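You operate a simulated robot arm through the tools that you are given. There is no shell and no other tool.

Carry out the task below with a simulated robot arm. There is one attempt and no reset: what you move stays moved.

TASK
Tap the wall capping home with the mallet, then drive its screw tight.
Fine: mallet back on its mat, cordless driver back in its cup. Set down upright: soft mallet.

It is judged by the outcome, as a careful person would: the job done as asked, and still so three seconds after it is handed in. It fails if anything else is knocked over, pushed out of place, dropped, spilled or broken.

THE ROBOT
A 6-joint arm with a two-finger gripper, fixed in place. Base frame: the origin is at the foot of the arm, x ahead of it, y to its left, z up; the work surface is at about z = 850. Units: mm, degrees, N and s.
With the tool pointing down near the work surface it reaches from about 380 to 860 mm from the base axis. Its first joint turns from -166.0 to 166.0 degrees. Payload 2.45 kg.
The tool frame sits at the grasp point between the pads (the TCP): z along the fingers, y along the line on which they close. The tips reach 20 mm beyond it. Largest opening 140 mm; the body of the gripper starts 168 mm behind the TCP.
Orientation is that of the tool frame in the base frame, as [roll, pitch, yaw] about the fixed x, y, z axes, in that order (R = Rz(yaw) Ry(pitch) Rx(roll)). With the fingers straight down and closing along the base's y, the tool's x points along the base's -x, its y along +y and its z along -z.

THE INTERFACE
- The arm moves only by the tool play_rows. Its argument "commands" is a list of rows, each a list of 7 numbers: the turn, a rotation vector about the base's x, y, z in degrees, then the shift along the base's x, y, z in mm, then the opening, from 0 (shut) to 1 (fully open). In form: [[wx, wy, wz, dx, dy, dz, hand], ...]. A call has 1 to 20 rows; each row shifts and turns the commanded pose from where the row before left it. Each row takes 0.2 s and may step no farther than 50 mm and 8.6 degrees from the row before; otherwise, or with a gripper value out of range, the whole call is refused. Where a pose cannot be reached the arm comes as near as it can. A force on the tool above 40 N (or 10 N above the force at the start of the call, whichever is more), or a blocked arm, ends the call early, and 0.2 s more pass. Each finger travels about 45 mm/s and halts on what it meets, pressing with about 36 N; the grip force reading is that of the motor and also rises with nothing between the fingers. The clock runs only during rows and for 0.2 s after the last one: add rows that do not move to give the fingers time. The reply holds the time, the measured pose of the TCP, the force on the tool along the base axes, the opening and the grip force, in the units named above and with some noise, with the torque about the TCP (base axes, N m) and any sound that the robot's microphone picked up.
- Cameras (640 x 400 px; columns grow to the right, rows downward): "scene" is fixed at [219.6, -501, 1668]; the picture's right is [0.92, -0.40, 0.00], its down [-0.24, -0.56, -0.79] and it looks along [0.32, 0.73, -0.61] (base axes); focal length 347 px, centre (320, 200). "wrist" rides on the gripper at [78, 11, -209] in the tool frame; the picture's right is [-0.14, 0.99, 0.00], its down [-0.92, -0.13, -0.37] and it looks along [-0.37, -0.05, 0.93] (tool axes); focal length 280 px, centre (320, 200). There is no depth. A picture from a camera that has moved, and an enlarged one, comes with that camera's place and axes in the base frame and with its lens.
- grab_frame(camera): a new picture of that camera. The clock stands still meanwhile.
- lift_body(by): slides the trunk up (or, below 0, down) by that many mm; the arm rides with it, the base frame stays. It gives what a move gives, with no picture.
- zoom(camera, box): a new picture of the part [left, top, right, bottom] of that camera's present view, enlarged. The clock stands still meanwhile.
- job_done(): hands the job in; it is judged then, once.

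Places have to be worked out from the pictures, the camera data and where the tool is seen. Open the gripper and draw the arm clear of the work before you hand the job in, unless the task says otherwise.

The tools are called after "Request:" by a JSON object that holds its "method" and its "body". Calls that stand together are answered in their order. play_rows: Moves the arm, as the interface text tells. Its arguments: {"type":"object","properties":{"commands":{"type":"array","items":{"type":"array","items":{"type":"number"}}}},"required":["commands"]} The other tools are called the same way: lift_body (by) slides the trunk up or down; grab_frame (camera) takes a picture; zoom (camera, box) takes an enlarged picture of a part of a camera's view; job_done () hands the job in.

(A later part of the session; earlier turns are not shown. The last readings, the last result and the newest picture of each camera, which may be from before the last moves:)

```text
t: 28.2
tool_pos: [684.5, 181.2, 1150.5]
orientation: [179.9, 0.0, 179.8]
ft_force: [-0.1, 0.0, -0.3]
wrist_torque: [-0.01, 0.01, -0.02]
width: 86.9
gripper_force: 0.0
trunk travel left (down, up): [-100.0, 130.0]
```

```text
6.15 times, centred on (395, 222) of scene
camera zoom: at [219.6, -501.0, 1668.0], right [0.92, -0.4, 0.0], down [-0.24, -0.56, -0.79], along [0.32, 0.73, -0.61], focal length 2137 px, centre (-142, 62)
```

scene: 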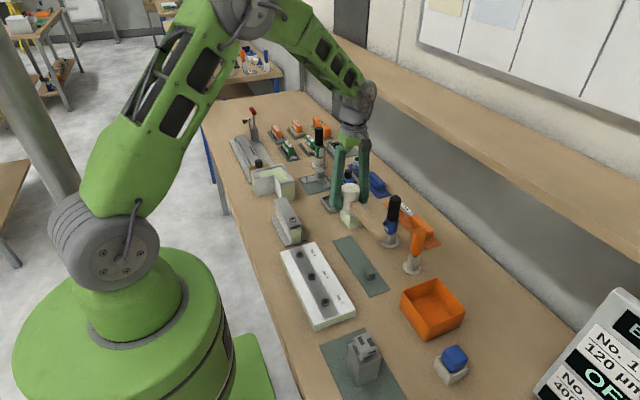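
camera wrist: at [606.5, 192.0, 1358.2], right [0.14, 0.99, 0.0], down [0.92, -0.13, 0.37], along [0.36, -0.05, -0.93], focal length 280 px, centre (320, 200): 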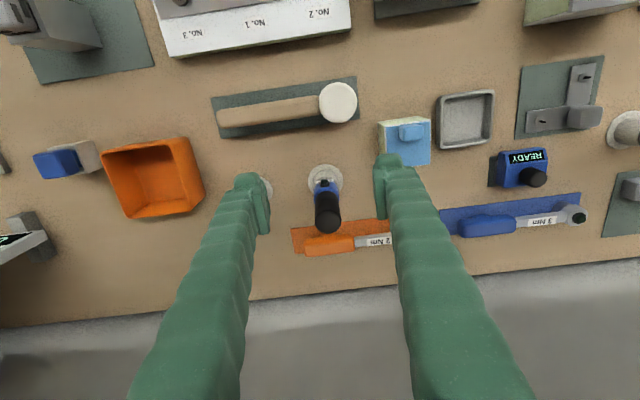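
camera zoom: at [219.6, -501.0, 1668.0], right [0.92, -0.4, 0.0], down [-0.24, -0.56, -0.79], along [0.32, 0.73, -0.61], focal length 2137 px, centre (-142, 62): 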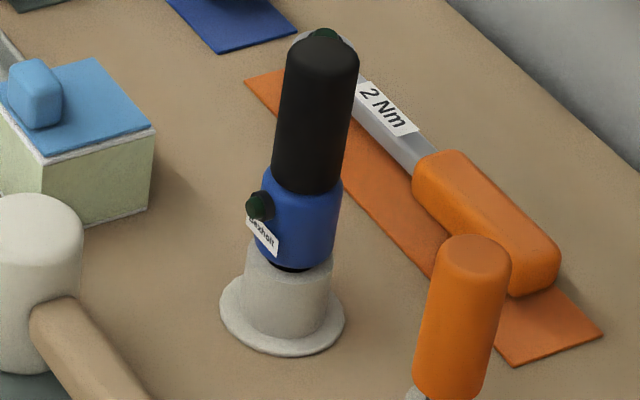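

The driver's axis works out to about (766, 180), black handle z≈945–1030. Before moving further out I check the shelf's position relative to the arm.

Request:
{"method": "grab_frame", "body": {"camera": "scene"}}

Request:
{"method": "zoom", "body": {"camera": "scene", "box": [260, 0, 640, 240]}}

```text
taken
```

scene: 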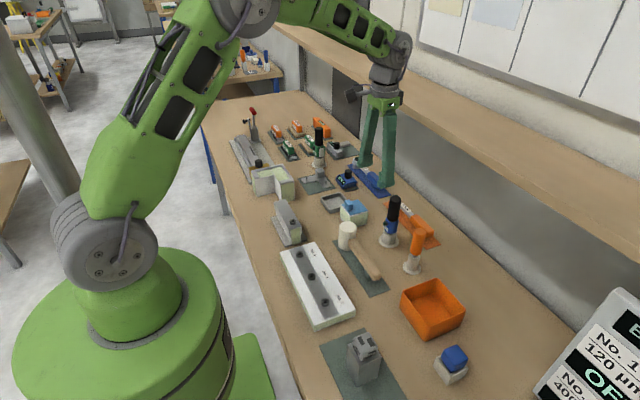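

```text
1.67 times, centred on (450, 120) of scene
camera zoom: at [219.6, -501.0, 1668.0], right [0.92, -0.4, 0.0], down [-0.24, -0.56, -0.79], along [0.32, 0.73, -0.61], focal length 579 px, centre (103, 333)
```

zoom: 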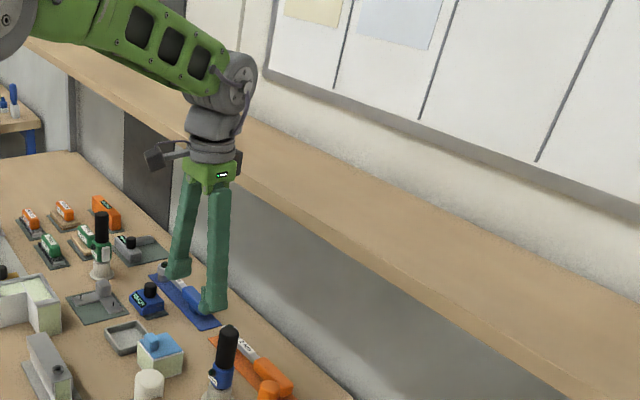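

The shelf edge may be close to where the wrist will be at x≈766, so I back off and tilt the camera up toward it to triangulate its position.

Request:
{"method": "play_rows", "body": {"commands": [[0, -8.5, 0, -25, 0, 15, 0.62], [0, -8.5, 0, -25, 0, 15, 0.62], [0, -8.5, 0, -25, 0, 15, 0.62], [0, -8.5, 0, -25, 0, 15, 0.62], [0, -8.5, 0, -25, 0, 15, 0.62], [0, 0, 0, 0, 0, 0, 0.62]]}}

Request:
{"method": "grab_frame", "body": {"camera": "wrist"}}

Request:
{"method": "lift_body", "body": {"by": 100}}

Request:
{"method": "grab_frame", "body": {"camera": "wrist"}}

```text
t: 29.6
tool_pos: [559.3, 181.1, 1226.4]
orientation: [179.9, 42.4, -179.9]
ft_force: [-0.1, 0.1, 0.0]
wrist_torque: [0.0, -0.03, 0.01]
width: 86.7
gripper_force: 0.1
trunk travel left (down, up): [-100.0, 130.0]
```

```text
taken
camera wrist: at [359.9, 192.1, 1325.6], right [0.1, 0.99, 0.09], down [0.43, -0.13, 0.89], along [0.9, -0.05, -0.44], focal length 280 px, centre (320, 200)
```

wrist: 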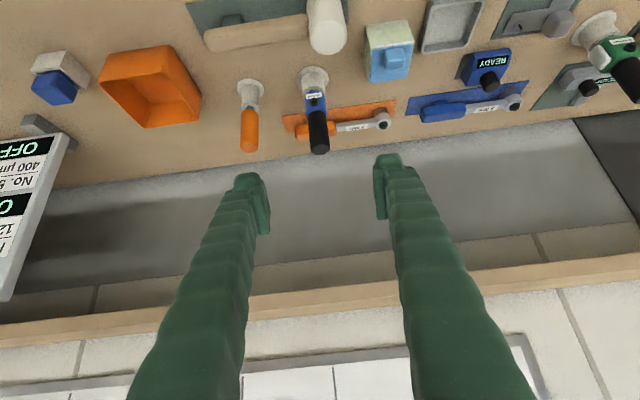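

```text
t: 30.9
tool_pos: [560.6, 182.0, 1325.9]
orientation: [-180.0, 42.4, 179.9]
ft_force: [0.0, -0.2, 0.5]
wrist_torque: [0.0, -0.02, -0.01]
width: 86.7
gripper_force: 0.1
trunk travel left (down, up): [-200.0, 30.0]
```

```text
taken
camera wrist: at [361.0, 192.1, 1425.5], right [0.1, 0.99, 0.09], down [0.43, -0.13, 0.89], along [0.9, -0.05, -0.44], focal length 280 px, centre (320, 200)
```

wrist: 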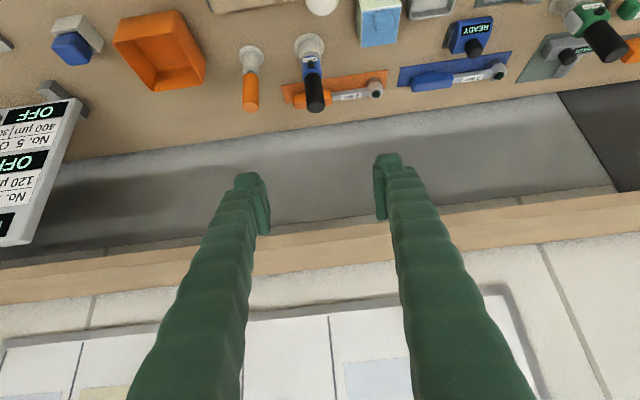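

I zoom on the shelf edge in this view for an accurate row reading.

Request:
{"method": "zoom", "body": {"camera": "wrist", "box": [270, 200, 390, 300]}}

Request:
{"method": "lift_body", "body": {"by": -100}}

Request:
{"method": "zoom", "body": {"camera": "wrist", "box": [270, 250, 390, 350]}}

```text
4.00 times, centred on (330, 250) of wrist
camera zoom: at [361.0, 192.1, 1425.5], right [0.1, 0.99, 0.09], down [0.43, -0.13, 0.89], along [0.9, -0.05, -0.44], focal length 1122 px, centre (280, 0)
```

zoom: 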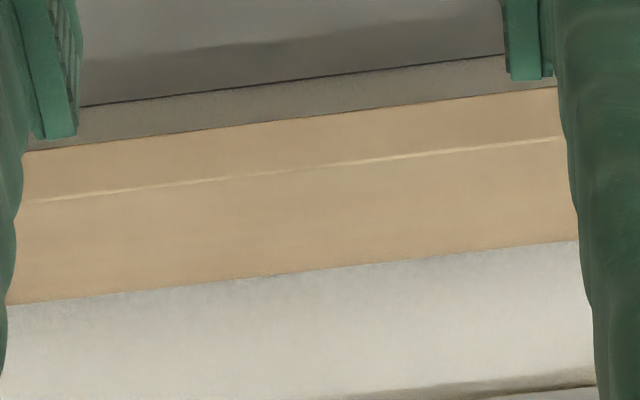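

```text
t: 32.3
tool_pos: [559.8, 181.8, 1226.0]
orientation: [-179.9, 42.5, 180.0]
ft_force: [-0.2, -0.6, -0.7]
wrist_torque: [0.01, 0.0, -0.04]
width: 86.7
gripper_force: 0.0
trunk travel left (down, up): [-100.0, 130.0]
```

```text
4.00 times, centred on (330, 300) of wrist
camera zoom: at [360.8, 192.0, 1325.9], right [0.1, 0.99, 0.09], down [0.43, -0.13, 0.89], along [0.9, -0.05, -0.44], focal length 1122 px, centre (280, -200)
```

zoom: 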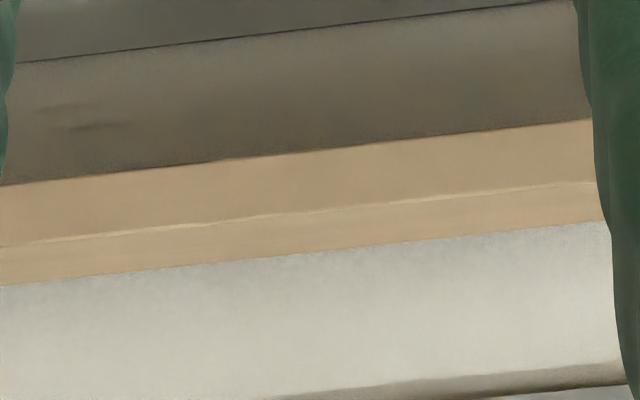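

The shelf's front edge comes out at x≈840, z≈1253–1277, only ~75 mm from a vertical tool axis over the driver. So I'll grip the driver with the tool leaned back 12.5° about y (pads stay parallel to the driver's axis), keeping the wrist well clear; now I go to a hover point with that tilt.

Request:
{"method": "play_rows", "body": {"commands": [[0, 6, 0, 32, 0, -18, 0.62], [0, 6, 0, 32, 0, -18, 0.62], [0, 6, 0, 32, 0, -18, 0.62], [0, 6, 0, 32, 0, -18, 0.62], [0, 6, 0, 32, 0, -18, 0.62], [0, 0, 0, 0, 0, 0, 0.62]]}}

Request:
{"method": "zoom", "body": {"camera": "wrist", "box": [250, 90, 410, 250]}}

Request:
{"method": "grab_frame", "body": {"camera": "scene"}}

```text
t: 33.7
tool_pos: [721.5, 181.8, 1136.1]
orientation: [-180.0, 12.5, 179.9]
ft_force: [0.3, -0.1, 0.6]
wrist_torque: [-0.02, 0.0, 0.0]
width: 86.6
gripper_force: 0.1
trunk travel left (down, up): [-100.0, 130.0]
```

```text
2.50 times, centred on (330, 170) of wrist
camera zoom: at [598.5, 192.2, 1321.8], right [0.13, 0.99, 0.03], down [0.82, -0.13, 0.56], along [0.56, -0.05, -0.83], focal length 701 px, centre (295, 275)
```

zoom: 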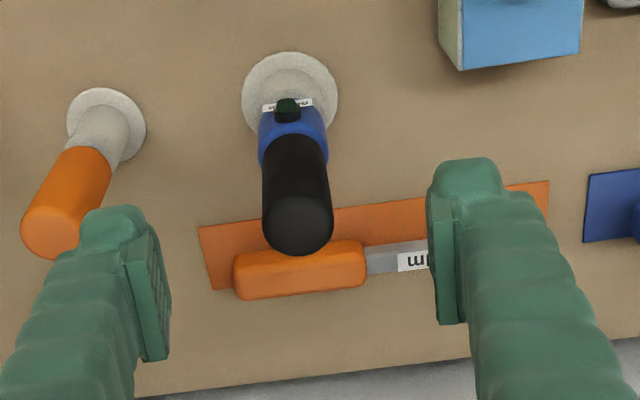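

```text
taken
```

scene: 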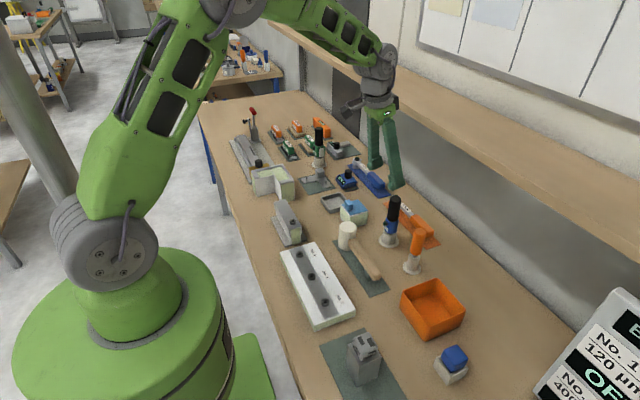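

Refined: driver axis (767.5, 179.5), top z≈1026, handle ~35 mm. I move over it and descend with open fingers to z≈980 on the black grip.

Request:
{"method": "play_rows", "body": {"commands": [[0, 0, 0, 24, -0.75, -5, 0.62], [0, 0, 0, 24, -0.75, -5, 0.62], [0, 0, 0, 0, 0, 0, 0.62], [0, 0, 0, 0, 0, -35, 0.62], [0, 0, 0, 0, 0, -35, 0.62], [0, 0, 0, 0, 0, -35, 0.62], [0, 0, 0, 0, 0, -25, 0.62], [0, 0, 0, 0, 0, -15, 0.62], [0, 0, 0, 0, 0, 0, 0.62]]}}

Request:
{"method": "grab_frame", "body": {"camera": "wrist"}}

Request:
{"method": "zoom", "body": {"camera": "scene", "box": [340, 130, 450, 270]}}

```text
t: 35.7
tool_pos: [767.8, 180.1, 979.4]
orientation: [179.9, 12.6, 179.9]
ft_force: [-0.4, 0.4, 0.3]
wrist_torque: [-0.03, 0.03, 0.0]
width: 86.5
gripper_force: 0.1
trunk travel left (down, up): [-100.0, 130.0]
```

```text
taken
camera wrist: at [646.3, 190.4, 1165.9], right [0.13, 0.99, 0.03], down [0.82, -0.13, 0.56], along [0.56, -0.05, -0.83], focal length 280 px, centre (320, 200)
```

wrist: 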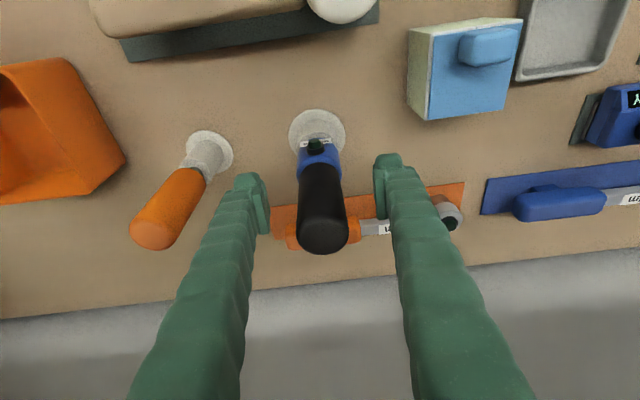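

```text
2.86 times, centred on (395, 200) of scene
camera zoom: at [219.6, -501.0, 1668.0], right [0.92, -0.4, 0.0], down [-0.24, -0.56, -0.79], along [0.32, 0.73, -0.61], focal length 992 px, centre (106, 200)
```

zoom: 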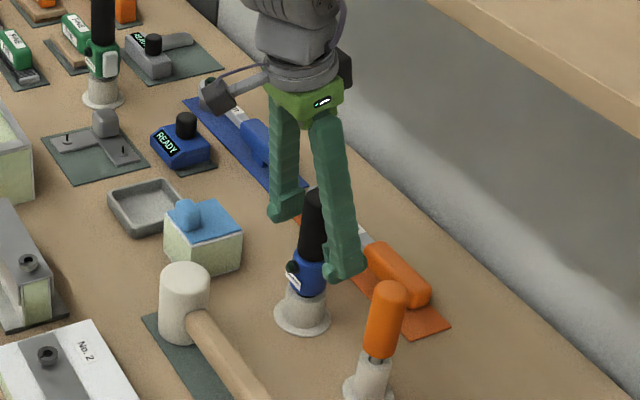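

The fingers straddle the black grip evenly. Closing now.

Request:
{"method": "play_rows", "body": {"commands": [[0, 0, 0, 0, 0, 0, 0.1], [0, 0, 0, 0, 0, 0, 0.1], [0, 0, 0, 0, 0, 0, 0.1], [0, 0, 0, 0, 0, 0, 0.1], [0, 0, 0, 0, 0, 0, 0.1], [0, 0, 0, 0, 0, 0, 0.1]]}}

Request:
{"method": "grab_frame", "body": {"camera": "wrist"}}

Request:
{"method": "zoom", "body": {"camera": "scene", "box": [370, 190, 420, 255]}}

```text
t: 37.1
tool_pos: [768.1, 180.1, 980.1]
orientation: [-180.0, 12.5, 179.9]
ft_force: [0.3, 0.1, -0.1]
wrist_torque: [0.0, 0.03, 0.0]
width: 34.9
gripper_force: 36.3
trunk travel left (down, up): [-100.0, 130.0]
```

```text
taken
camera wrist: at [646.2, 190.4, 1166.2], right [0.13, 0.99, 0.03], down [0.82, -0.13, 0.56], along [0.56, -0.05, -0.83], focal length 280 px, centre (320, 200)
```

wrist: 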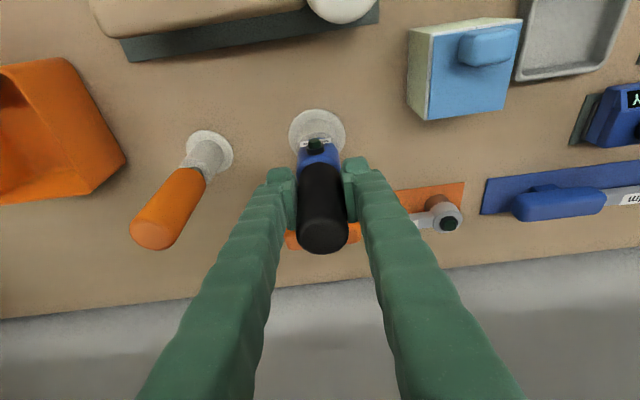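

```text
6.15 times, centred on (395, 222) of scene
camera zoom: at [219.6, -501.0, 1668.0], right [0.92, -0.4, 0.0], down [-0.24, -0.56, -0.79], along [0.32, 0.73, -0.61], focal length 2137 px, centre (-142, 62)
```

zoom: 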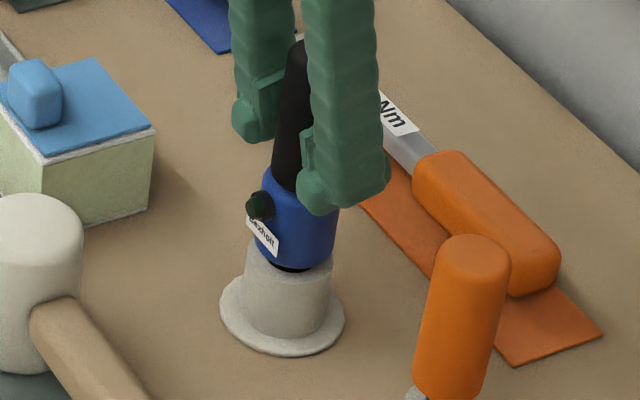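

Gripped (34.9 mm, 36 N). I lift the driver straight up out of the cup and check.

Request:
{"method": "play_rows", "body": {"commands": [[0, 0, 0, 0, 0, 6, 0.1], [0, 0, 0, 0, 0, 14, 0.1], [0, 0, 0, 0, 0, 25, 0.1], [0, 0, 0, 0, 0, 30, 0.1], [0, 0, 0, 0, 0, 30, 0.1], [0, 0, 0, 0, 0, 15, 0.1], [0, 0, 0, 0, 0, 0, 0.1]]}}

Request:
{"method": "grab_frame", "body": {"camera": "wrist"}}

Request:
{"method": "zoom", "body": {"camera": "scene", "box": [350, 130, 430, 260]}}

```text
t: 38.7
tool_pos: [769.7, 180.4, 1099.1]
orientation: [180.0, 12.5, -180.0]
ft_force: [-0.2, 0.2, -4.4]
wrist_torque: [0.04, 0.02, -0.02]
width: 34.5
gripper_force: 36.0
trunk travel left (down, up): [-100.0, 130.0]
```

```text
taken
camera wrist: at [647.3, 190.9, 1285.9], right [0.13, 0.99, 0.03], down [0.82, -0.13, 0.56], along [0.56, -0.05, -0.83], focal length 280 px, centre (320, 200)
```

wrist: 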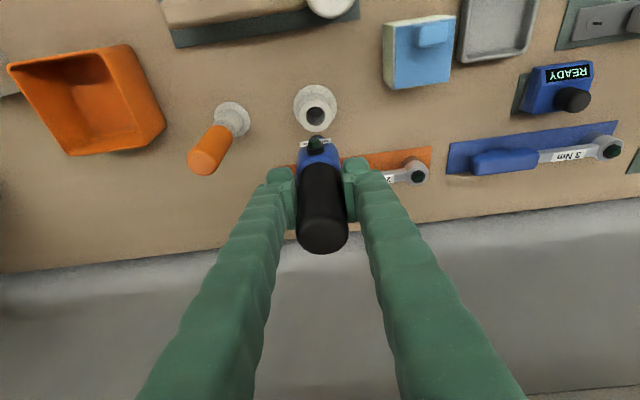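

```text
3.08 times, centred on (390, 195) of scene
camera zoom: at [219.6, -501.0, 1668.0], right [0.92, -0.4, 0.0], down [-0.24, -0.56, -0.79], along [0.32, 0.73, -0.61], focal length 1068 px, centre (105, 215)
```

zoom: 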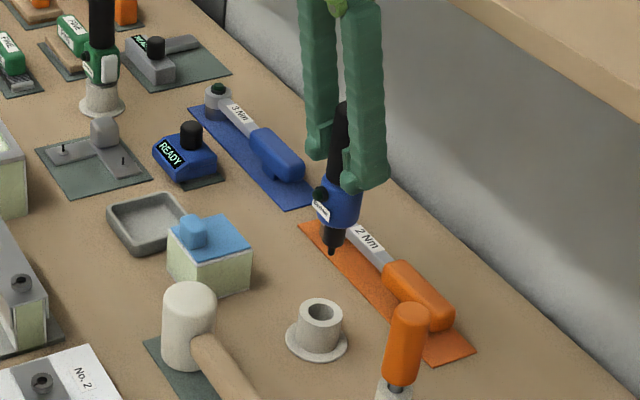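

The driver came out cleanly (0.45 kg), its nose tip ~120 mm below the TCP. I carry it toward the capping, stopping ~60 mm to the +y side of the screw so I can measure the screw with the wrist camera.

Request:
{"method": "play_rows", "body": {"commands": [[0, 0, 0, -36, 24, 0, 0.1], [0, 0, 0, -36, 24, 0, 0.1], [0, 0, 0, -36, 24, 0, 0.1], [0, 0, 0, -36, 24, 0, 0.1], [0, 0, 0, -36, 24, 0, 0.1], [0, 0, 0, -36, 24, 0, 0.1], [0, 0, 0, -36, 24, 0, 0.1], [0, 0, 0, -35, 24, 0, 0.1], [0, 0, 0, 0, 0, 0, 0.1], [0, 0, 0, 0, 0, 0, 0.1]]}}

Request:
{"method": "grab_frame", "body": {"camera": "wrist"}}

Request:
{"method": "zoom", "body": {"camera": "wrist", "box": [220, 60, 370, 180]}}

Request:
{"method": "zoom", "body": {"camera": "scene", "box": [260, 150, 340, 250]}}

```text
t: 40.9
tool_pos: [481.1, 372.0, 1101.3]
orientation: [180.0, 12.6, -180.0]
ft_force: [-1.5, 0.0, -5.1]
wrist_torque: [0.04, -0.02, -0.04]
width: 34.6
gripper_force: 36.4
trunk travel left (down, up): [-100.0, 130.0]
```

```text
taken
camera wrist: at [360.2, 382.6, 1286.6], right [0.13, 0.99, 0.03], down [0.82, -0.13, 0.56], along [0.56, -0.05, -0.83], focal length 280 px, centre (320, 200)
```

wrist: 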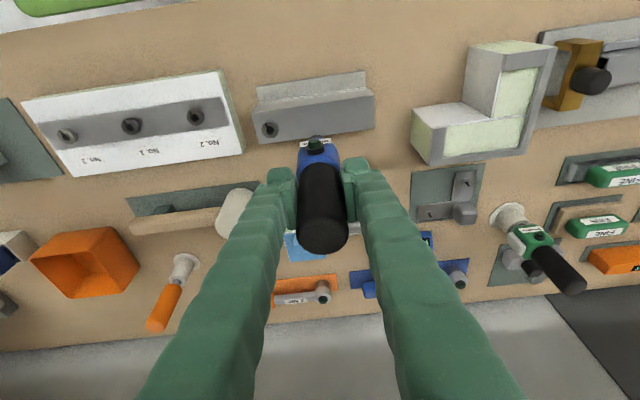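

```text
3.33 times, centred on (295, 120) of wrist
camera zoom: at [360.2, 382.6, 1286.6], right [0.13, 0.99, 0.03], down [0.82, -0.13, 0.56], along [0.56, -0.05, -0.83], focal length 935 px, centre (403, 467)
```

zoom: 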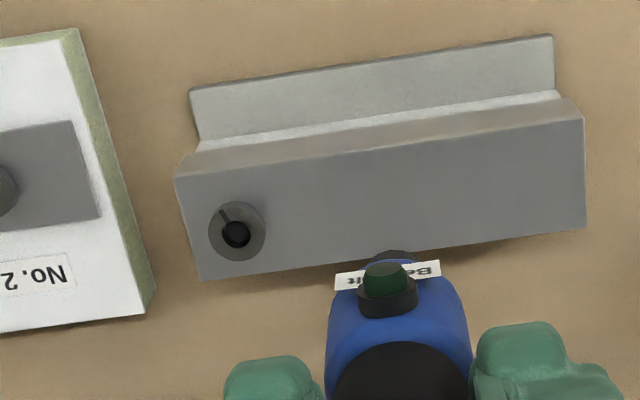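

```text
4.00 times, centred on (300, 200) of scene
camera zoom: at [219.6, -501.0, 1668.0], right [0.92, -0.4, 0.0], down [-0.24, -0.56, -0.79], along [0.32, 0.73, -0.61], focal length 1389 px, centre (400, 200)
```

zoom: 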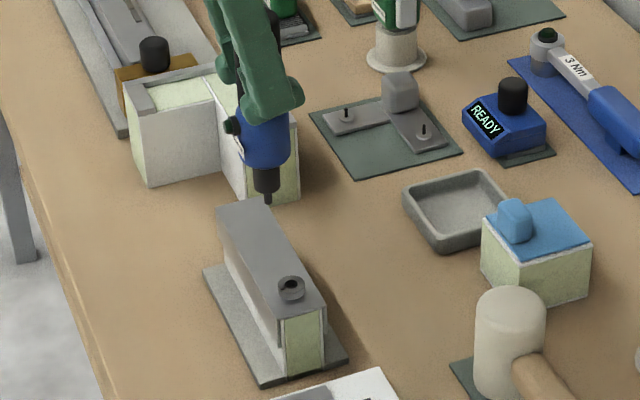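

Measured: screw at about (479.4, 311.6), ring top z≈931; driver tip is ~(481.5, 371.5, 975). I shift over the screw and lower partway, then check alignment with the scene camera.

Request:
{"method": "play_rows", "body": {"commands": [[0, 0, 0, -1, -30, 0, 0.1], [0, 0, 0, -1, -30, 0, 0.1], [0, 0, 0, 0, 0, -12, 0.1], [0, 0, 0, 0, 0, -12, 0.1], [0, 0, 0, 0, 0, 0, 0.1], [0, 0, 0, 0, 0, 0, 0.1]]}}

Request:
{"method": "zoom", "body": {"camera": "scene", "box": [275, 205, 315, 237]}}

Request:
{"method": "zoom", "body": {"camera": "wrist", "box": [250, 70, 390, 190]}}

```text
t: 42.3
tool_pos: [479.2, 312.4, 1077.1]
orientation: [-180.0, 12.6, 180.0]
ft_force: [-1.0, 0.5, -5.1]
wrist_torque: [-0.03, 0.02, 0.01]
width: 34.7
gripper_force: 36.4
trunk travel left (down, up): [-100.0, 130.0]
```

```text
12.50 times, centred on (295, 221) of scene
camera zoom: at [219.6, -501.0, 1668.0], right [0.92, -0.4, 0.0], down [-0.24, -0.56, -0.79], along [0.32, 0.73, -0.61], focal length 4340 px, centre (632, -62)
```

zoom: 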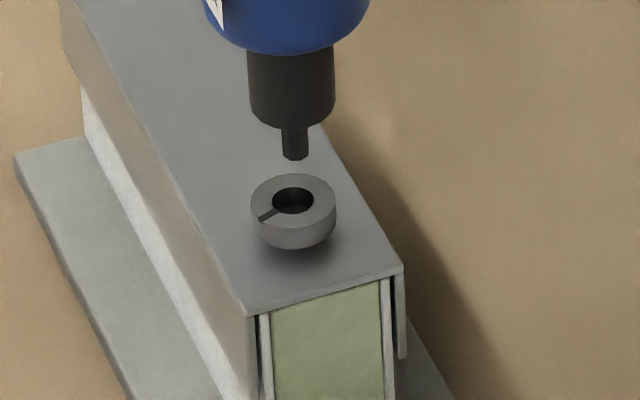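

```text
3.33 times, centred on (320, 130) of wrist
camera zoom: at [357.8, 322.4, 1262.8], right [0.13, 0.99, 0.03], down [0.82, -0.13, 0.56], along [0.56, -0.05, -0.83], focal length 935 px, centre (320, 433)
```

zoom: 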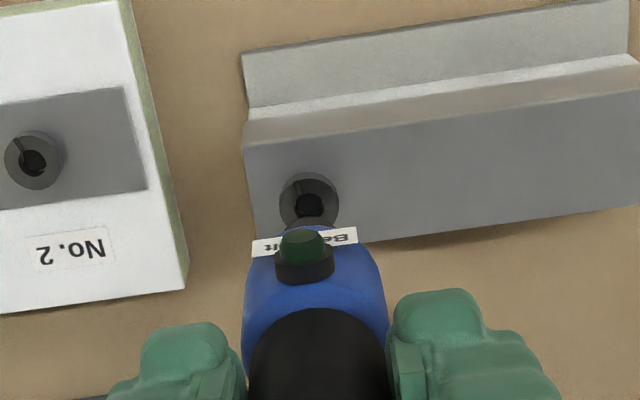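

The scene zoom shows the tip ~14 mm above the ring and about 1.5 mm off to +x. I correct by (−1.3, +0.4) and lower 11 mm, then re-check.

Request:
{"method": "play_rows", "body": {"commands": [[0, 0, 0, -1.3, 0.4, 0, 0.1], [0, 0, 0, 0, 0, -6, 0.1], [0, 0, 0, 0, 0, -5, 0.1], [0, 0, 0, 0, 0, 0, 0.1]]}}

Request:
{"method": "zoom", "body": {"camera": "scene", "box": [280, 210, 310, 234]}}

Request:
{"method": "zoom", "body": {"camera": "wrist", "box": [270, 80, 370, 160]}}

```text
t: 43.3
tool_pos: [477.9, 311.5, 1065.6]
orientation: [180.0, 12.5, -180.0]
ft_force: [-0.5, 0.0, -4.3]
wrist_torque: [-0.01, -0.01, -0.01]
width: 34.6
gripper_force: 35.5
trunk travel left (down, up): [-100.0, 130.0]
```

```text
16.00 times, centred on (295, 222) of scene
camera zoom: at [219.6, -501.0, 1668.0], right [0.92, -0.4, 0.0], down [-0.24, -0.56, -0.79], along [0.32, 0.73, -0.61], focal length 5555 px, centre (720, -152)
```

zoom: 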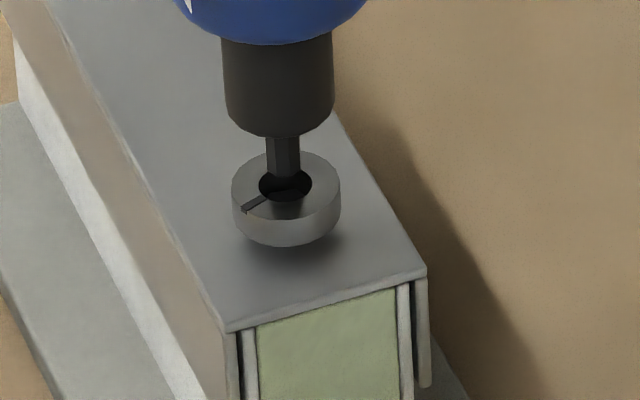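

```text
5.00 times, centred on (320, 120) of wrist
camera zoom: at [356.2, 322.9, 1251.5], right [0.13, 0.99, 0.03], down [0.82, -0.13, 0.56], along [0.56, -0.05, -0.83], focal length 1402 px, centre (320, 600)
```

zoom: 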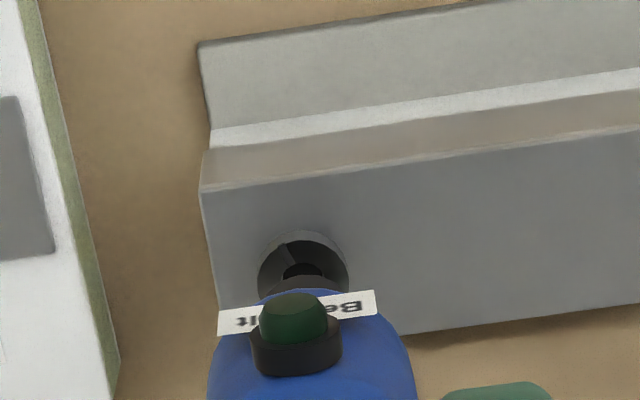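

The bit is centred over the ring's hole (within ~0.5 mm) and just above it. I lower in small steps watching the force.

Request:
{"method": "play_rows", "body": {"commands": [[0, 0, 0, 0.3, 0, -2, 0.1], [0, 0, 0, 0, 0, -2, 0.1], [0, 0, 0, 0, 0, -2, 0.1], [0, 0, 0, 0, 0, 0, 0.1]]}}

Request:
{"method": "zoom", "body": {"camera": "scene", "box": [280, 210, 310, 234]}}

```text
t: 44.3
tool_pos: [477.8, 312.2, 1059.5]
orientation: [180.0, 12.5, 179.9]
ft_force: [-0.2, -0.3, -4.4]
wrist_torque: [-0.01, -0.02, -0.03]
width: 34.7
gripper_force: 35.8
trunk travel left (down, up): [-100.0, 130.0]
```

```text
16.00 times, centred on (295, 222) of scene
camera zoom: at [219.6, -501.0, 1668.0], right [0.92, -0.4, 0.0], down [-0.24, -0.56, -0.79], along [0.32, 0.73, -0.61], focal length 5555 px, centre (720, -152)
```

zoom: 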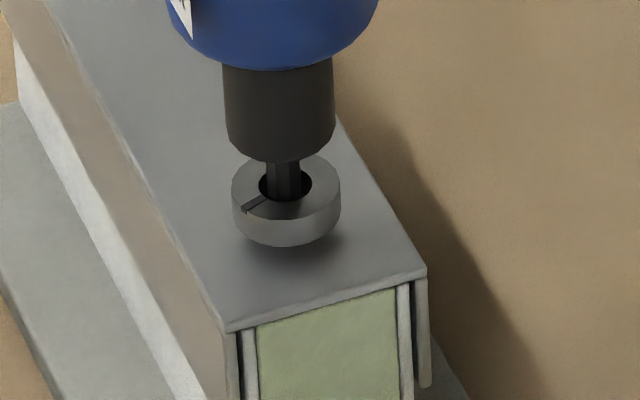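

The bit has entered the recess without touching the sides. I go on down in small steps until it bears.

Request:
{"method": "play_rows", "body": {"commands": [[0, 0, 0, 0, 0, -1.5, 0.1], [0, 0, 0, 0, 0, -1.5, 0.1], [0, 0, 0, 0, 0, 0, 0.1]]}}

Request:
{"method": "zoom", "body": {"camera": "scene", "box": [280, 210, 310, 234]}}

```text
t: 45.1
tool_pos: [477.4, 312.7, 1056.0]
orientation: [-179.9, 12.5, -180.0]
ft_force: [-0.1, -0.6, -3.7]
wrist_torque: [-0.02, -0.02, -0.05]
width: 34.4
gripper_force: 35.9
trunk travel left (down, up): [-100.0, 130.0]
```

```text
16.00 times, centred on (295, 222) of scene
camera zoom: at [219.6, -501.0, 1668.0], right [0.92, -0.4, 0.0], down [-0.24, -0.56, -0.79], along [0.32, 0.73, -0.61], focal length 5555 px, centre (720, -152)
```

zoom: 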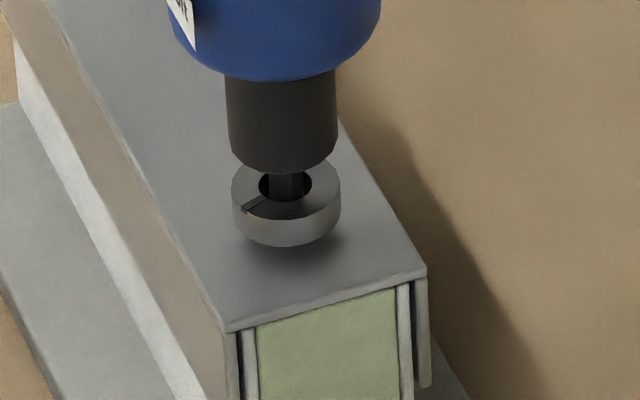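

Still free. Continuing down another 2 mm in 1 mm steps.

Request:
{"method": "play_rows", "body": {"commands": [[0, 0, 0, 0, 0, -1, 0.1], [0, 0, 0, 0, 0, -1, 0.1], [0, 0, 0, 0, 0, 0, 0.1]]}}

```text
t: 45.9
tool_pos: [478.8, 312.3, 1054.6]
orientation: [180.0, 12.5, 180.0]
ft_force: [0.2, 0.6, -4.3]
wrist_torque: [0.03, 0.02, -0.02]
width: 34.7
gripper_force: 36.1
trunk travel left (down, up): [-100.0, 130.0]
```

Request:
{"method": "play_rows", "body": {"commands": [[0, 0, 0, 0, 0, -1, 0.1], [0, 0, 0, 0, 0, -1, 0.1], [0, 0, 0, 0, 0, 0, 0.1]]}}

Request:
{"method": "zoom", "body": {"camera": "scene", "box": [280, 210, 310, 234]}}

```text
t: 46.7
tool_pos: [477.9, 312.6, 1051.5]
orientation: [180.0, 12.5, -180.0]
ft_force: [0.1, 1.0, -4.4]
wrist_torque: [-0.04, -0.01, -0.01]
width: 34.7
gripper_force: 36.1
trunk travel left (down, up): [-100.0, 130.0]
```

```text
16.00 times, centred on (295, 222) of scene
camera zoom: at [219.6, -501.0, 1668.0], right [0.92, -0.4, 0.0], down [-0.24, -0.56, -0.79], along [0.32, 0.73, -0.61], focal length 5555 px, centre (720, -152)
```

zoom: 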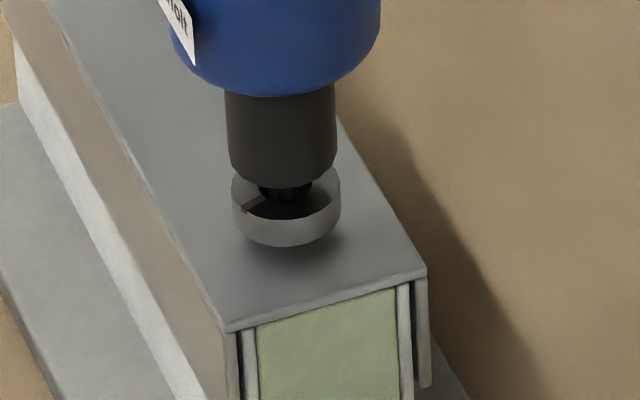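

The bit is deep in the recess and the nose is near the ring top; I keep going in 1 mm steps to make contact.

Request:
{"method": "play_rows", "body": {"commands": [[0, 0, 0, 0, 0, -1, 0.1], [0, 0, 0, 0, 0, -1, 0.1], [0, 0, 0, 0, 0, 0, 0.1]]}}

```text
t: 47.5
tool_pos: [477.9, 312.8, 1050.9]
orientation: [179.9, 12.4, 180.0]
ft_force: [0.1, 0.6, -4.1]
wrist_torque: [0.0, -0.03, 0.01]
width: 34.6
gripper_force: 36.1
trunk travel left (down, up): [-100.0, 130.0]
```

Request:
{"method": "play_rows", "body": {"commands": [[0, 0, 0, 0, 0, -1, 0.1], [0, 0, 0, 0, 0, -1, 0.1], [0, 0, 0, 0, 0, 0, 0.1]]}}

Request:
{"method": "zoom", "body": {"camera": "scene", "box": [280, 210, 310, 234]}}

```text
t: 48.3
tool_pos: [477.3, 312.8, 1049.2]
orientation: [179.9, 12.6, -180.0]
ft_force: [-0.8, -1.3, 10.4]
wrist_torque: [-0.17, 0.07, 0.05]
width: 34.7
gripper_force: 35.3
trunk travel left (down, up): [-100.0, 130.0]
```

```text
16.00 times, centred on (295, 222) of scene
camera zoom: at [219.6, -501.0, 1668.0], right [0.92, -0.4, 0.0], down [-0.24, -0.56, -0.79], along [0.32, 0.73, -0.61], focal length 5555 px, centre (720, -152)
```

zoom: 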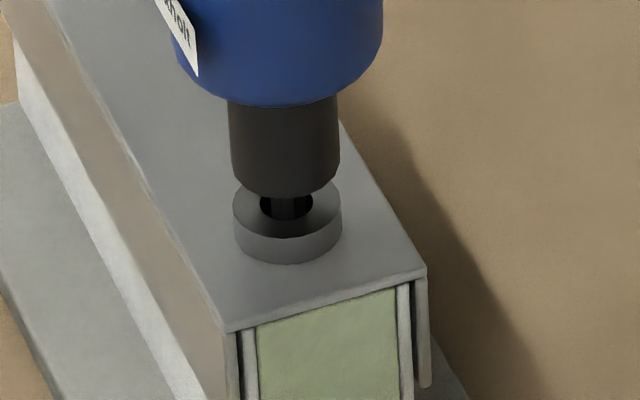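

Contact made (~14 N) and the screw ring has begun to turn and sink (slot moved, ~4 mm lower). I follow it down with gentle pressure and wait.

Request:
{"method": "play_rows", "body": {"commands": [[0, 0, 0, 0, 0, -1, 0.1], [0, 0, 0, 0, 0, 0, 0.1], [0, 0, 0, 0, 0, 0, 0.1]]}}

Request:
{"method": "zoom", "body": {"camera": "scene", "box": [280, 210, 310, 234]}}

Request:
{"method": "zoom", "body": {"camera": "wrist", "box": [260, 80, 380, 260]}}

```text
t: 49.1
tool_pos: [478.3, 313.8, 1048.7]
orientation: [179.7, 12.7, -179.9]
ft_force: [2.0, -1.6, 25.5]
wrist_torque: [-0.22, -0.24, 0.01]
width: 34.7
gripper_force: 35.8
trunk travel left (down, up): [-100.0, 130.0]
```

```text
16.00 times, centred on (295, 222) of scene
camera zoom: at [219.6, -501.0, 1668.0], right [0.92, -0.4, 0.0], down [-0.24, -0.56, -0.79], along [0.32, 0.73, -0.61], focal length 5555 px, centre (720, -152)
```

zoom: 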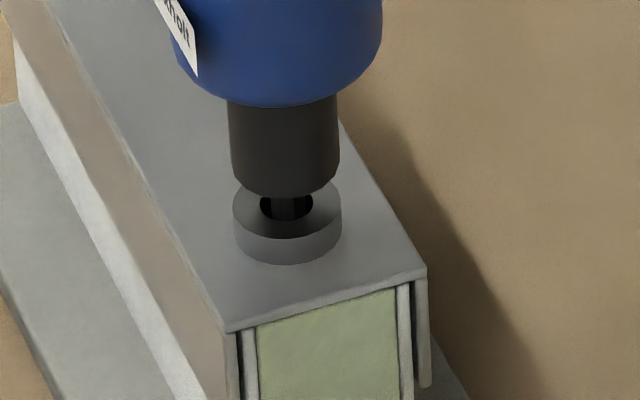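

```text
2.22 times, centred on (320, 170) of wrist
camera zoom: at [355.8, 322.6, 1235.1], right [0.13, 0.99, 0.03], down [0.82, -0.13, 0.56], along [0.56, -0.05, -0.83], focal length 623 px, centre (320, 267)
```

zoom: 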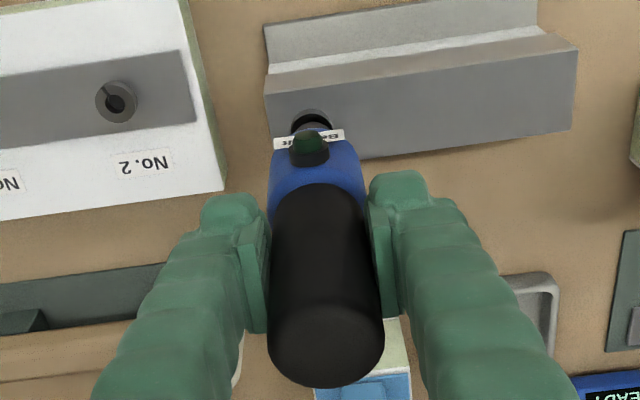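

The ring now sits flush on the capping and the push is ~30 N; no click heard and the lamp is dark. I hold this pressure for a second to let the driver finish.

Request:
{"method": "play_rows", "body": {"commands": [[0, 0, 0, 0, 0, 0, 0.1], [0, 0, 0, 0, 0, 0, 0.1], [0, 0, 0, 0, 0, 0, 0.1], [0, 0, 0, 0, 0, 0, 0.1], [0, 0, 0, 0, 0, 0, 0.1]]}}

Request:
{"method": "zoom", "body": {"camera": "scene", "box": [280, 210, 310, 234]}}

Request:
{"method": "zoom", "body": {"camera": "wrist", "box": [290, 110, 350, 160]}}

```text
t: 50.3
tool_pos: [476.3, 312.7, 1049.6]
orientation: [180.0, 12.6, -180.0]
ft_force: [3.6, 1.6, 32.3]
wrist_torque: [0.16, -0.51, 0.03]
width: 35.0
gripper_force: 36.7
trunk travel left (down, up): [-100.0, 130.0]
```

```text
16.00 times, centred on (295, 222) of scene
camera zoom: at [219.6, -501.0, 1668.0], right [0.92, -0.4, 0.0], down [-0.24, -0.56, -0.79], along [0.32, 0.73, -0.61], focal length 5555 px, centre (720, -152)
```

zoom: 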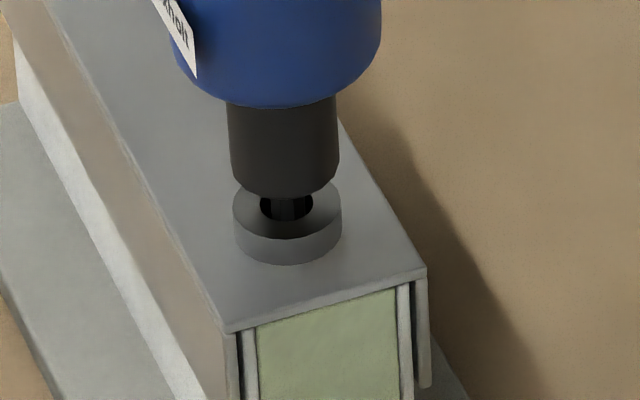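

```text
8.00 times, centred on (320, 135) of wrist
camera zoom: at [355.4, 322.5, 1234.8], right [0.13, 0.99, 0.03], down [0.82, -0.13, 0.56], along [0.56, -0.05, -0.83], focal length 2243 px, centre (320, 720)
```

zoom: 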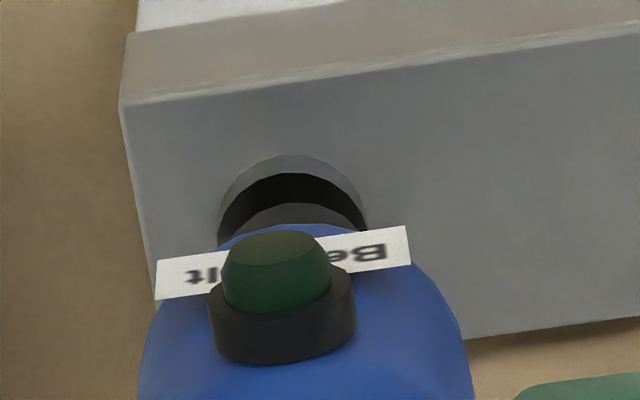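

Push has crept to ~37 N without further motion, and the lamp is still dark. I ease the pressure back to a moderate level (~15–20 N) and watch what the driver does.

Request:
{"method": "play_rows", "body": {"commands": [[0, 0, 0, 0, 0, 0.8, 0.1], [0, 0, 0, 0, 0, 0.6, 0.1], [0, 0, 0, 0, 0, 0, 0.1], [0, 0, 0, 0, 0, 0, 0.1]]}}

Request:
{"method": "zoom", "body": {"camera": "scene", "box": [280, 205, 310, 229]}}

Request:
{"method": "zoom", "body": {"camera": "scene", "box": [265, 160, 325, 230]}}

```text
t: 51.3
tool_pos: [477.6, 311.7, 1048.8]
orientation: [180.0, 12.5, 180.0]
ft_force: [3.3, 3.5, 15.3]
wrist_torque: [0.29, -0.5, -0.01]
width: 34.5
gripper_force: 35.9
trunk travel left (down, up): [-100.0, 130.0]
```

```text
16.00 times, centred on (295, 217) of scene
camera zoom: at [219.6, -501.0, 1668.0], right [0.92, -0.4, 0.0], down [-0.24, -0.56, -0.79], along [0.32, 0.73, -0.61], focal length 5555 px, centre (720, -72)
```

zoom: 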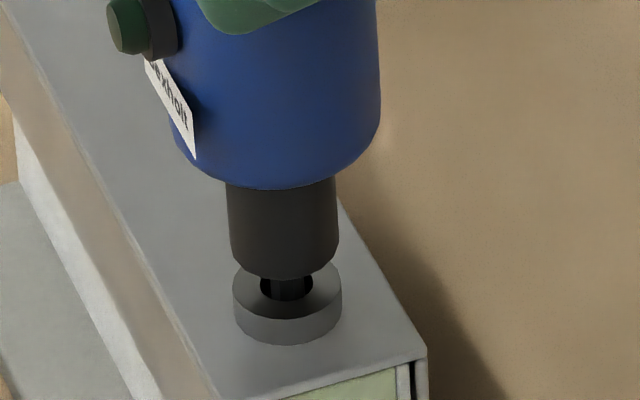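

```text
5.71 times, centred on (295, 195) of scene
camera zoom: at [219.6, -501.0, 1668.0], right [0.92, -0.4, 0.0], down [-0.24, -0.56, -0.79], along [0.32, 0.73, -0.61], focal length 1984 px, centre (463, 229)
```

zoom: 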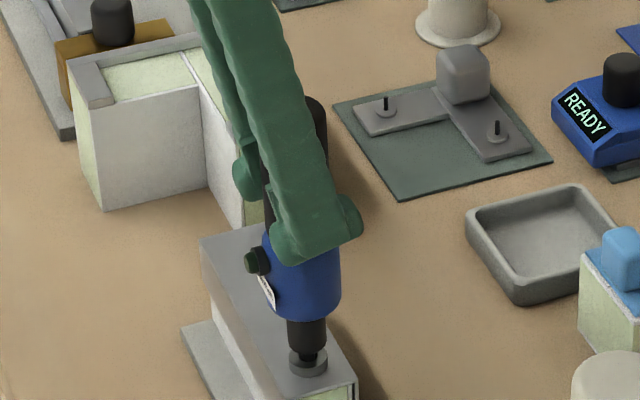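

The lateral force (~3 N each way) shows the bit leaning on the recess wall. I lift the driver clear of the screw to inspect the head.

Request:
{"method": "play_rows", "body": {"commands": [[0, 0, 0, 0, 0, 4, 0.1], [0, 0, 0, 0, 0, 8, 0.1], [0, 0, 0, 0, 0, 8, 0.1], [0, 0, 0, 0, 0, 5, 0.1], [0, 0, 0, 0, 0, 0, 0.1]]}}

Request:
{"method": "zoom", "body": {"camera": "scene", "box": [280, 210, 310, 234]}}

Request:
{"method": "zoom", "body": {"camera": "wrist", "box": [250, 70, 390, 190]}}

```text
t: 52.5
tool_pos: [477.2, 313.5, 1073.8]
orientation: [-179.9, 12.5, -179.9]
ft_force: [-0.3, 0.5, -3.6]
wrist_torque: [-0.02, 0.05, 0.0]
width: 34.5
gripper_force: 36.0
trunk travel left (down, up): [-100.0, 130.0]
```

```text
16.00 times, centred on (295, 222) of scene
camera zoom: at [219.6, -501.0, 1668.0], right [0.92, -0.4, 0.0], down [-0.24, -0.56, -0.79], along [0.32, 0.73, -0.61], focal length 5555 px, centre (720, -152)
```

zoom: 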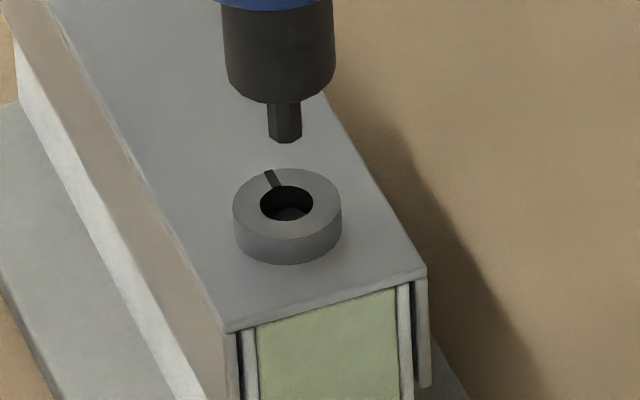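

```text
3.33 times, centred on (320, 130) of wrist
camera zoom: at [356.1, 323.0, 1259.6], right [0.13, 0.99, 0.03], down [0.82, -0.13, 0.56], along [0.56, -0.05, -0.83], focal length 935 px, centre (320, 433)
```

zoom: 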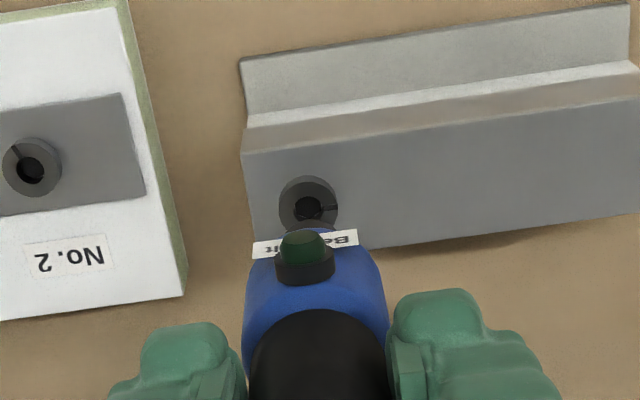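

The screw head is now seated on the capping and its slot has turned several revolutions, but I heard no clutch click. I re-engage with a centred bit and moderate pressure to confirm it's tight.

Request:
{"method": "play_rows", "body": {"commands": [[0, 0, 0, 0, 0, -8, 0.1], [0, 0, 0, 0, 0, -8, 0.1], [0, 0, 0, 0, 0, -5, 0.1], [0, 0, 0, 0, 0, -2, 0.1], [0, 0, 0, 0, 0, 0, 0.1]]}}

Request:
{"method": "zoom", "body": {"camera": "scene", "box": [275, 195, 315, 235]}}

```text
t: 53.7
tool_pos: [478.1, 311.5, 1050.7]
orientation: [180.0, 12.4, -180.0]
ft_force: [-0.3, 0.4, -4.5]
wrist_torque: [-0.01, 0.01, 0.03]
width: 34.6
gripper_force: 35.6
trunk travel left (down, up): [-100.0, 130.0]
```

```text
10.00 times, centred on (295, 215) of scene
camera zoom: at [219.6, -501.0, 1668.0], right [0.92, -0.4, 0.0], down [-0.24, -0.56, -0.79], along [0.32, 0.73, -0.61], focal length 3472 px, centre (570, 50)
```

zoom: 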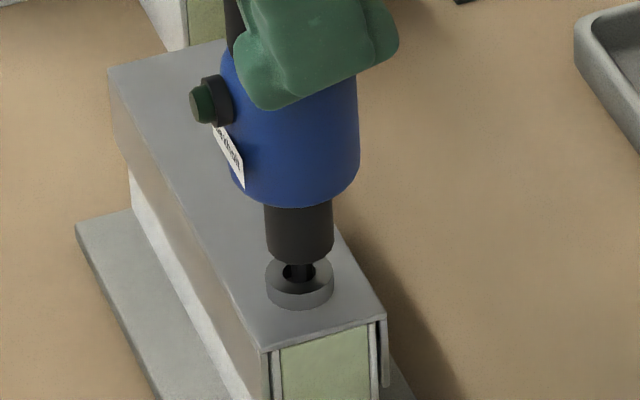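

Bit in the recess, still free. Now very small steps down with frames to catch the moment of drive and the lamp.

Request:
{"method": "play_rows", "body": {"commands": [[0, 0, 0, 0, 0, -0.7, 0.1], [0, 0, 0, 0, 0, -0.7, 0.1]]}}

Request:
{"method": "zoom", "body": {"camera": "scene", "box": [275, 195, 315, 235]}}

Request:
{"method": "play_rows", "body": {"commands": [[0, 0, 0, 0, 0, -0.6, 0.1]]}}

Request:
{"method": "zoom", "body": {"camera": "scene", "box": [275, 195, 315, 235]}}

```text
t: 54.3
tool_pos: [477.7, 312.7, 1049.2]
orientation: [180.0, 12.4, -180.0]
ft_force: [1.0, 0.8, -4.2]
wrist_torque: [-0.03, -0.02, 0.0]
width: 34.8
gripper_force: 36.0
trunk travel left (down, up): [-100.0, 130.0]
```

```text
10.00 times, centred on (295, 215) of scene
camera zoom: at [219.6, -501.0, 1668.0], right [0.92, -0.4, 0.0], down [-0.24, -0.56, -0.79], along [0.32, 0.73, -0.61], focal length 3472 px, centre (570, 50)
```

zoom: 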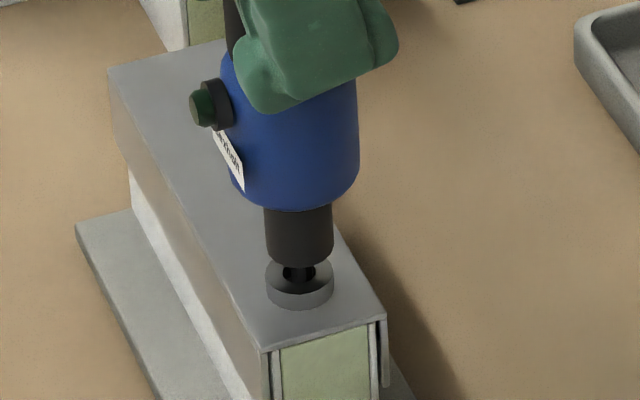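

```text
t: 54.7
tool_pos: [477.8, 313.3, 1049.4]
orientation: [180.0, 12.5, -180.0]
ft_force: [-1.2, -0.8, 0.6]
wrist_torque: [-0.09, 0.05, -0.03]
width: 34.4
gripper_force: 35.7
trunk travel left (down, up): [-100.0, 130.0]
```

```text
10.00 times, centred on (295, 215) of scene
camera zoom: at [219.6, -501.0, 1668.0], right [0.92, -0.4, 0.0], down [-0.24, -0.56, -0.79], along [0.32, 0.73, -0.61], focal length 3472 px, centre (570, 50)
```

zoom: 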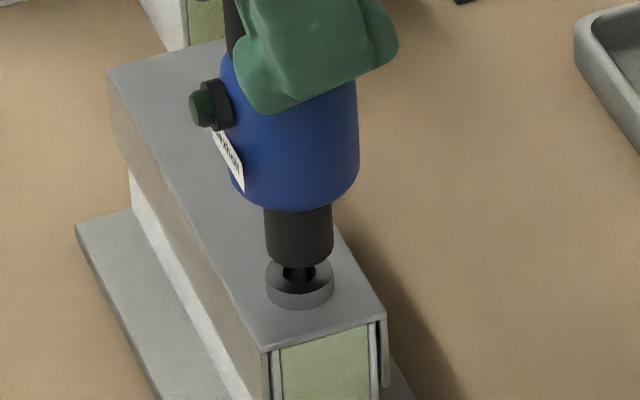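

Contact starts here (~5 N). I add a little more push and hold.

Request:
{"method": "play_rows", "body": {"commands": [[0, 0, 0, 0, 0, -0.4, 0.1], [0, 0, 0, 0, 0, 0, 0.1]]}}

Request:
{"method": "zoom", "body": {"camera": "scene", "box": [275, 195, 315, 235]}}

Request:
{"method": "play_rows", "body": {"commands": [[0, 0, 0, 0, 0, -0.5, 0.1], [0, 0, 0, 0, 0, 0, 0.1], [0, 0, 0, 0, 0, 0, 0.1], [0, 0, 0, 0, 0, 0, 0.1]]}}

Request:
{"method": "zoom", "body": {"camera": "scene", "box": [275, 195, 315, 235]}}

```text
t: 55.3
tool_pos: [476.5, 313.2, 1048.7]
orientation: [179.9, 12.7, 180.0]
ft_force: [-0.7, -0.7, 6.4]
wrist_torque: [-0.05, 0.09, 0.02]
width: 34.6
gripper_force: 35.8
trunk travel left (down, up): [-100.0, 130.0]
```

```text
10.00 times, centred on (295, 215) of scene
camera zoom: at [219.6, -501.0, 1668.0], right [0.92, -0.4, 0.0], down [-0.24, -0.56, -0.79], along [0.32, 0.73, -0.61], focal length 3472 px, centre (570, 50)
```

zoom: 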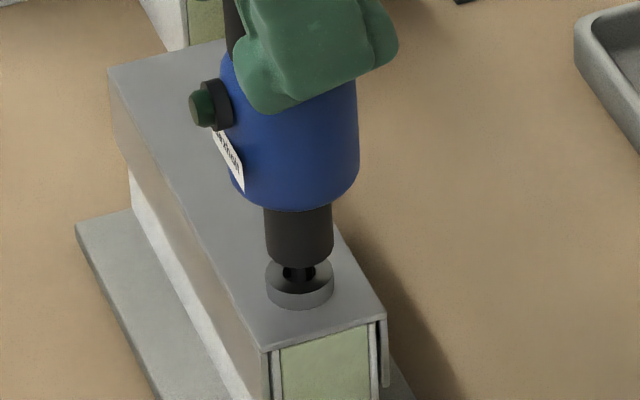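

```text
t: 56.3
tool_pos: [478.6, 312.7, 1050.1]
orientation: [179.9, 12.7, -180.0]
ft_force: [0.9, 0.2, 15.2]
wrist_torque: [0.02, -0.11, -0.01]
width: 34.5
gripper_force: 35.6
trunk travel left (down, up): [-100.0, 130.0]
```

```text
10.00 times, centred on (295, 215) of scene
camera zoom: at [219.6, -501.0, 1668.0], right [0.92, -0.4, 0.0], down [-0.24, -0.56, -0.79], along [0.32, 0.73, -0.61], focal length 3472 px, centre (570, 50)
```

zoom: 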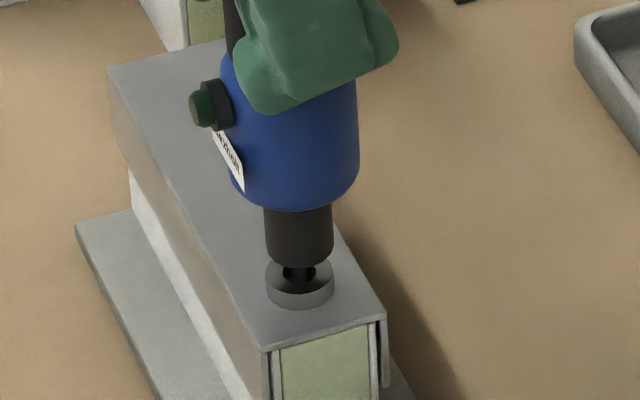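

About 20 N push held, nothing visibly moving. I check from the wrist camera whether the slot has turned further since the last view.

Request:
{"method": "zoom", "body": {"camera": "wrist", "box": [290, 100, 350, 150]}}

Request:
{"method": "play_rows", "body": {"commands": [[0, 0, 0, 0, 0, -0.4, 0.1], [0, 0, 0, 0, 0, 0, 0.1], [0, 0, 0, 0, 0, 0, 0.1], [0, 0, 0, 0, 0, 0, 0.1], [0, 0, 0, 0, 0, 0, 0.1], [0, 0, 0, 0, 0, 0, 0.1], [0, 0, 0, 0, 0, 0, 0.1], [0, 0, 0, 0, 0, 0, 0.1]]}}

Request:
{"method": "zoom", "body": {"camera": "wrist", "box": [290, 100, 350, 150]}}

```text
8.00 times, centred on (320, 125) of wrist
camera zoom: at [355.8, 322.7, 1234.9], right [0.13, 0.99, 0.03], down [0.82, -0.13, 0.56], along [0.56, -0.05, -0.83], focal length 2243 px, centre (320, 800)
```

zoom: 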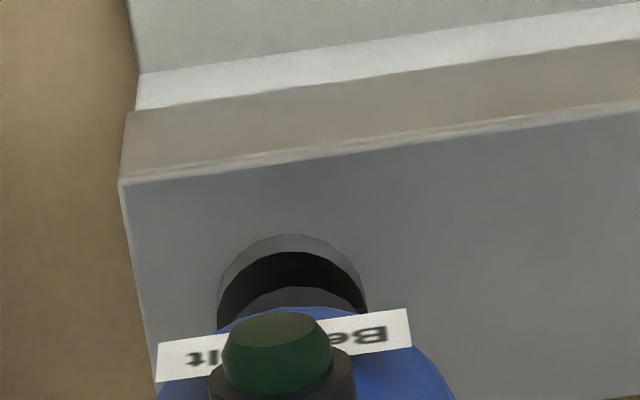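

```text
t: 58.1
tool_pos: [476.7, 312.1, 1049.1]
orientation: [179.9, 12.7, -179.9]
ft_force: [2.0, 2.0, 28.4]
wrist_torque: [0.2, -0.35, 0.02]
width: 34.6
gripper_force: 35.8
trunk travel left (down, up): [-100.0, 130.0]
```

```text
8.00 times, centred on (320, 125) of wrist
camera zoom: at [355.4, 322.4, 1234.5], right [0.13, 0.99, 0.03], down [0.82, -0.13, 0.56], along [0.56, -0.05, -0.83], focal length 2243 px, centre (320, 800)
```

zoom: 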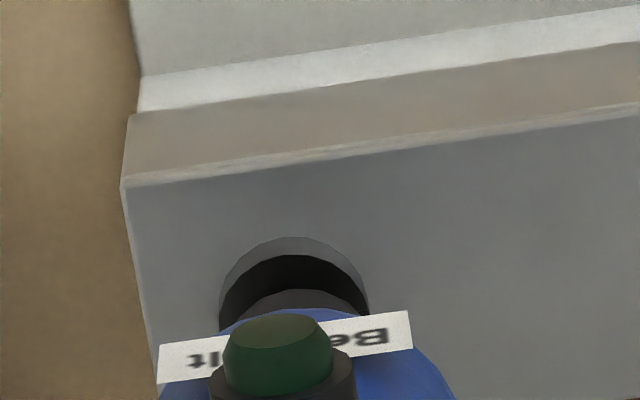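

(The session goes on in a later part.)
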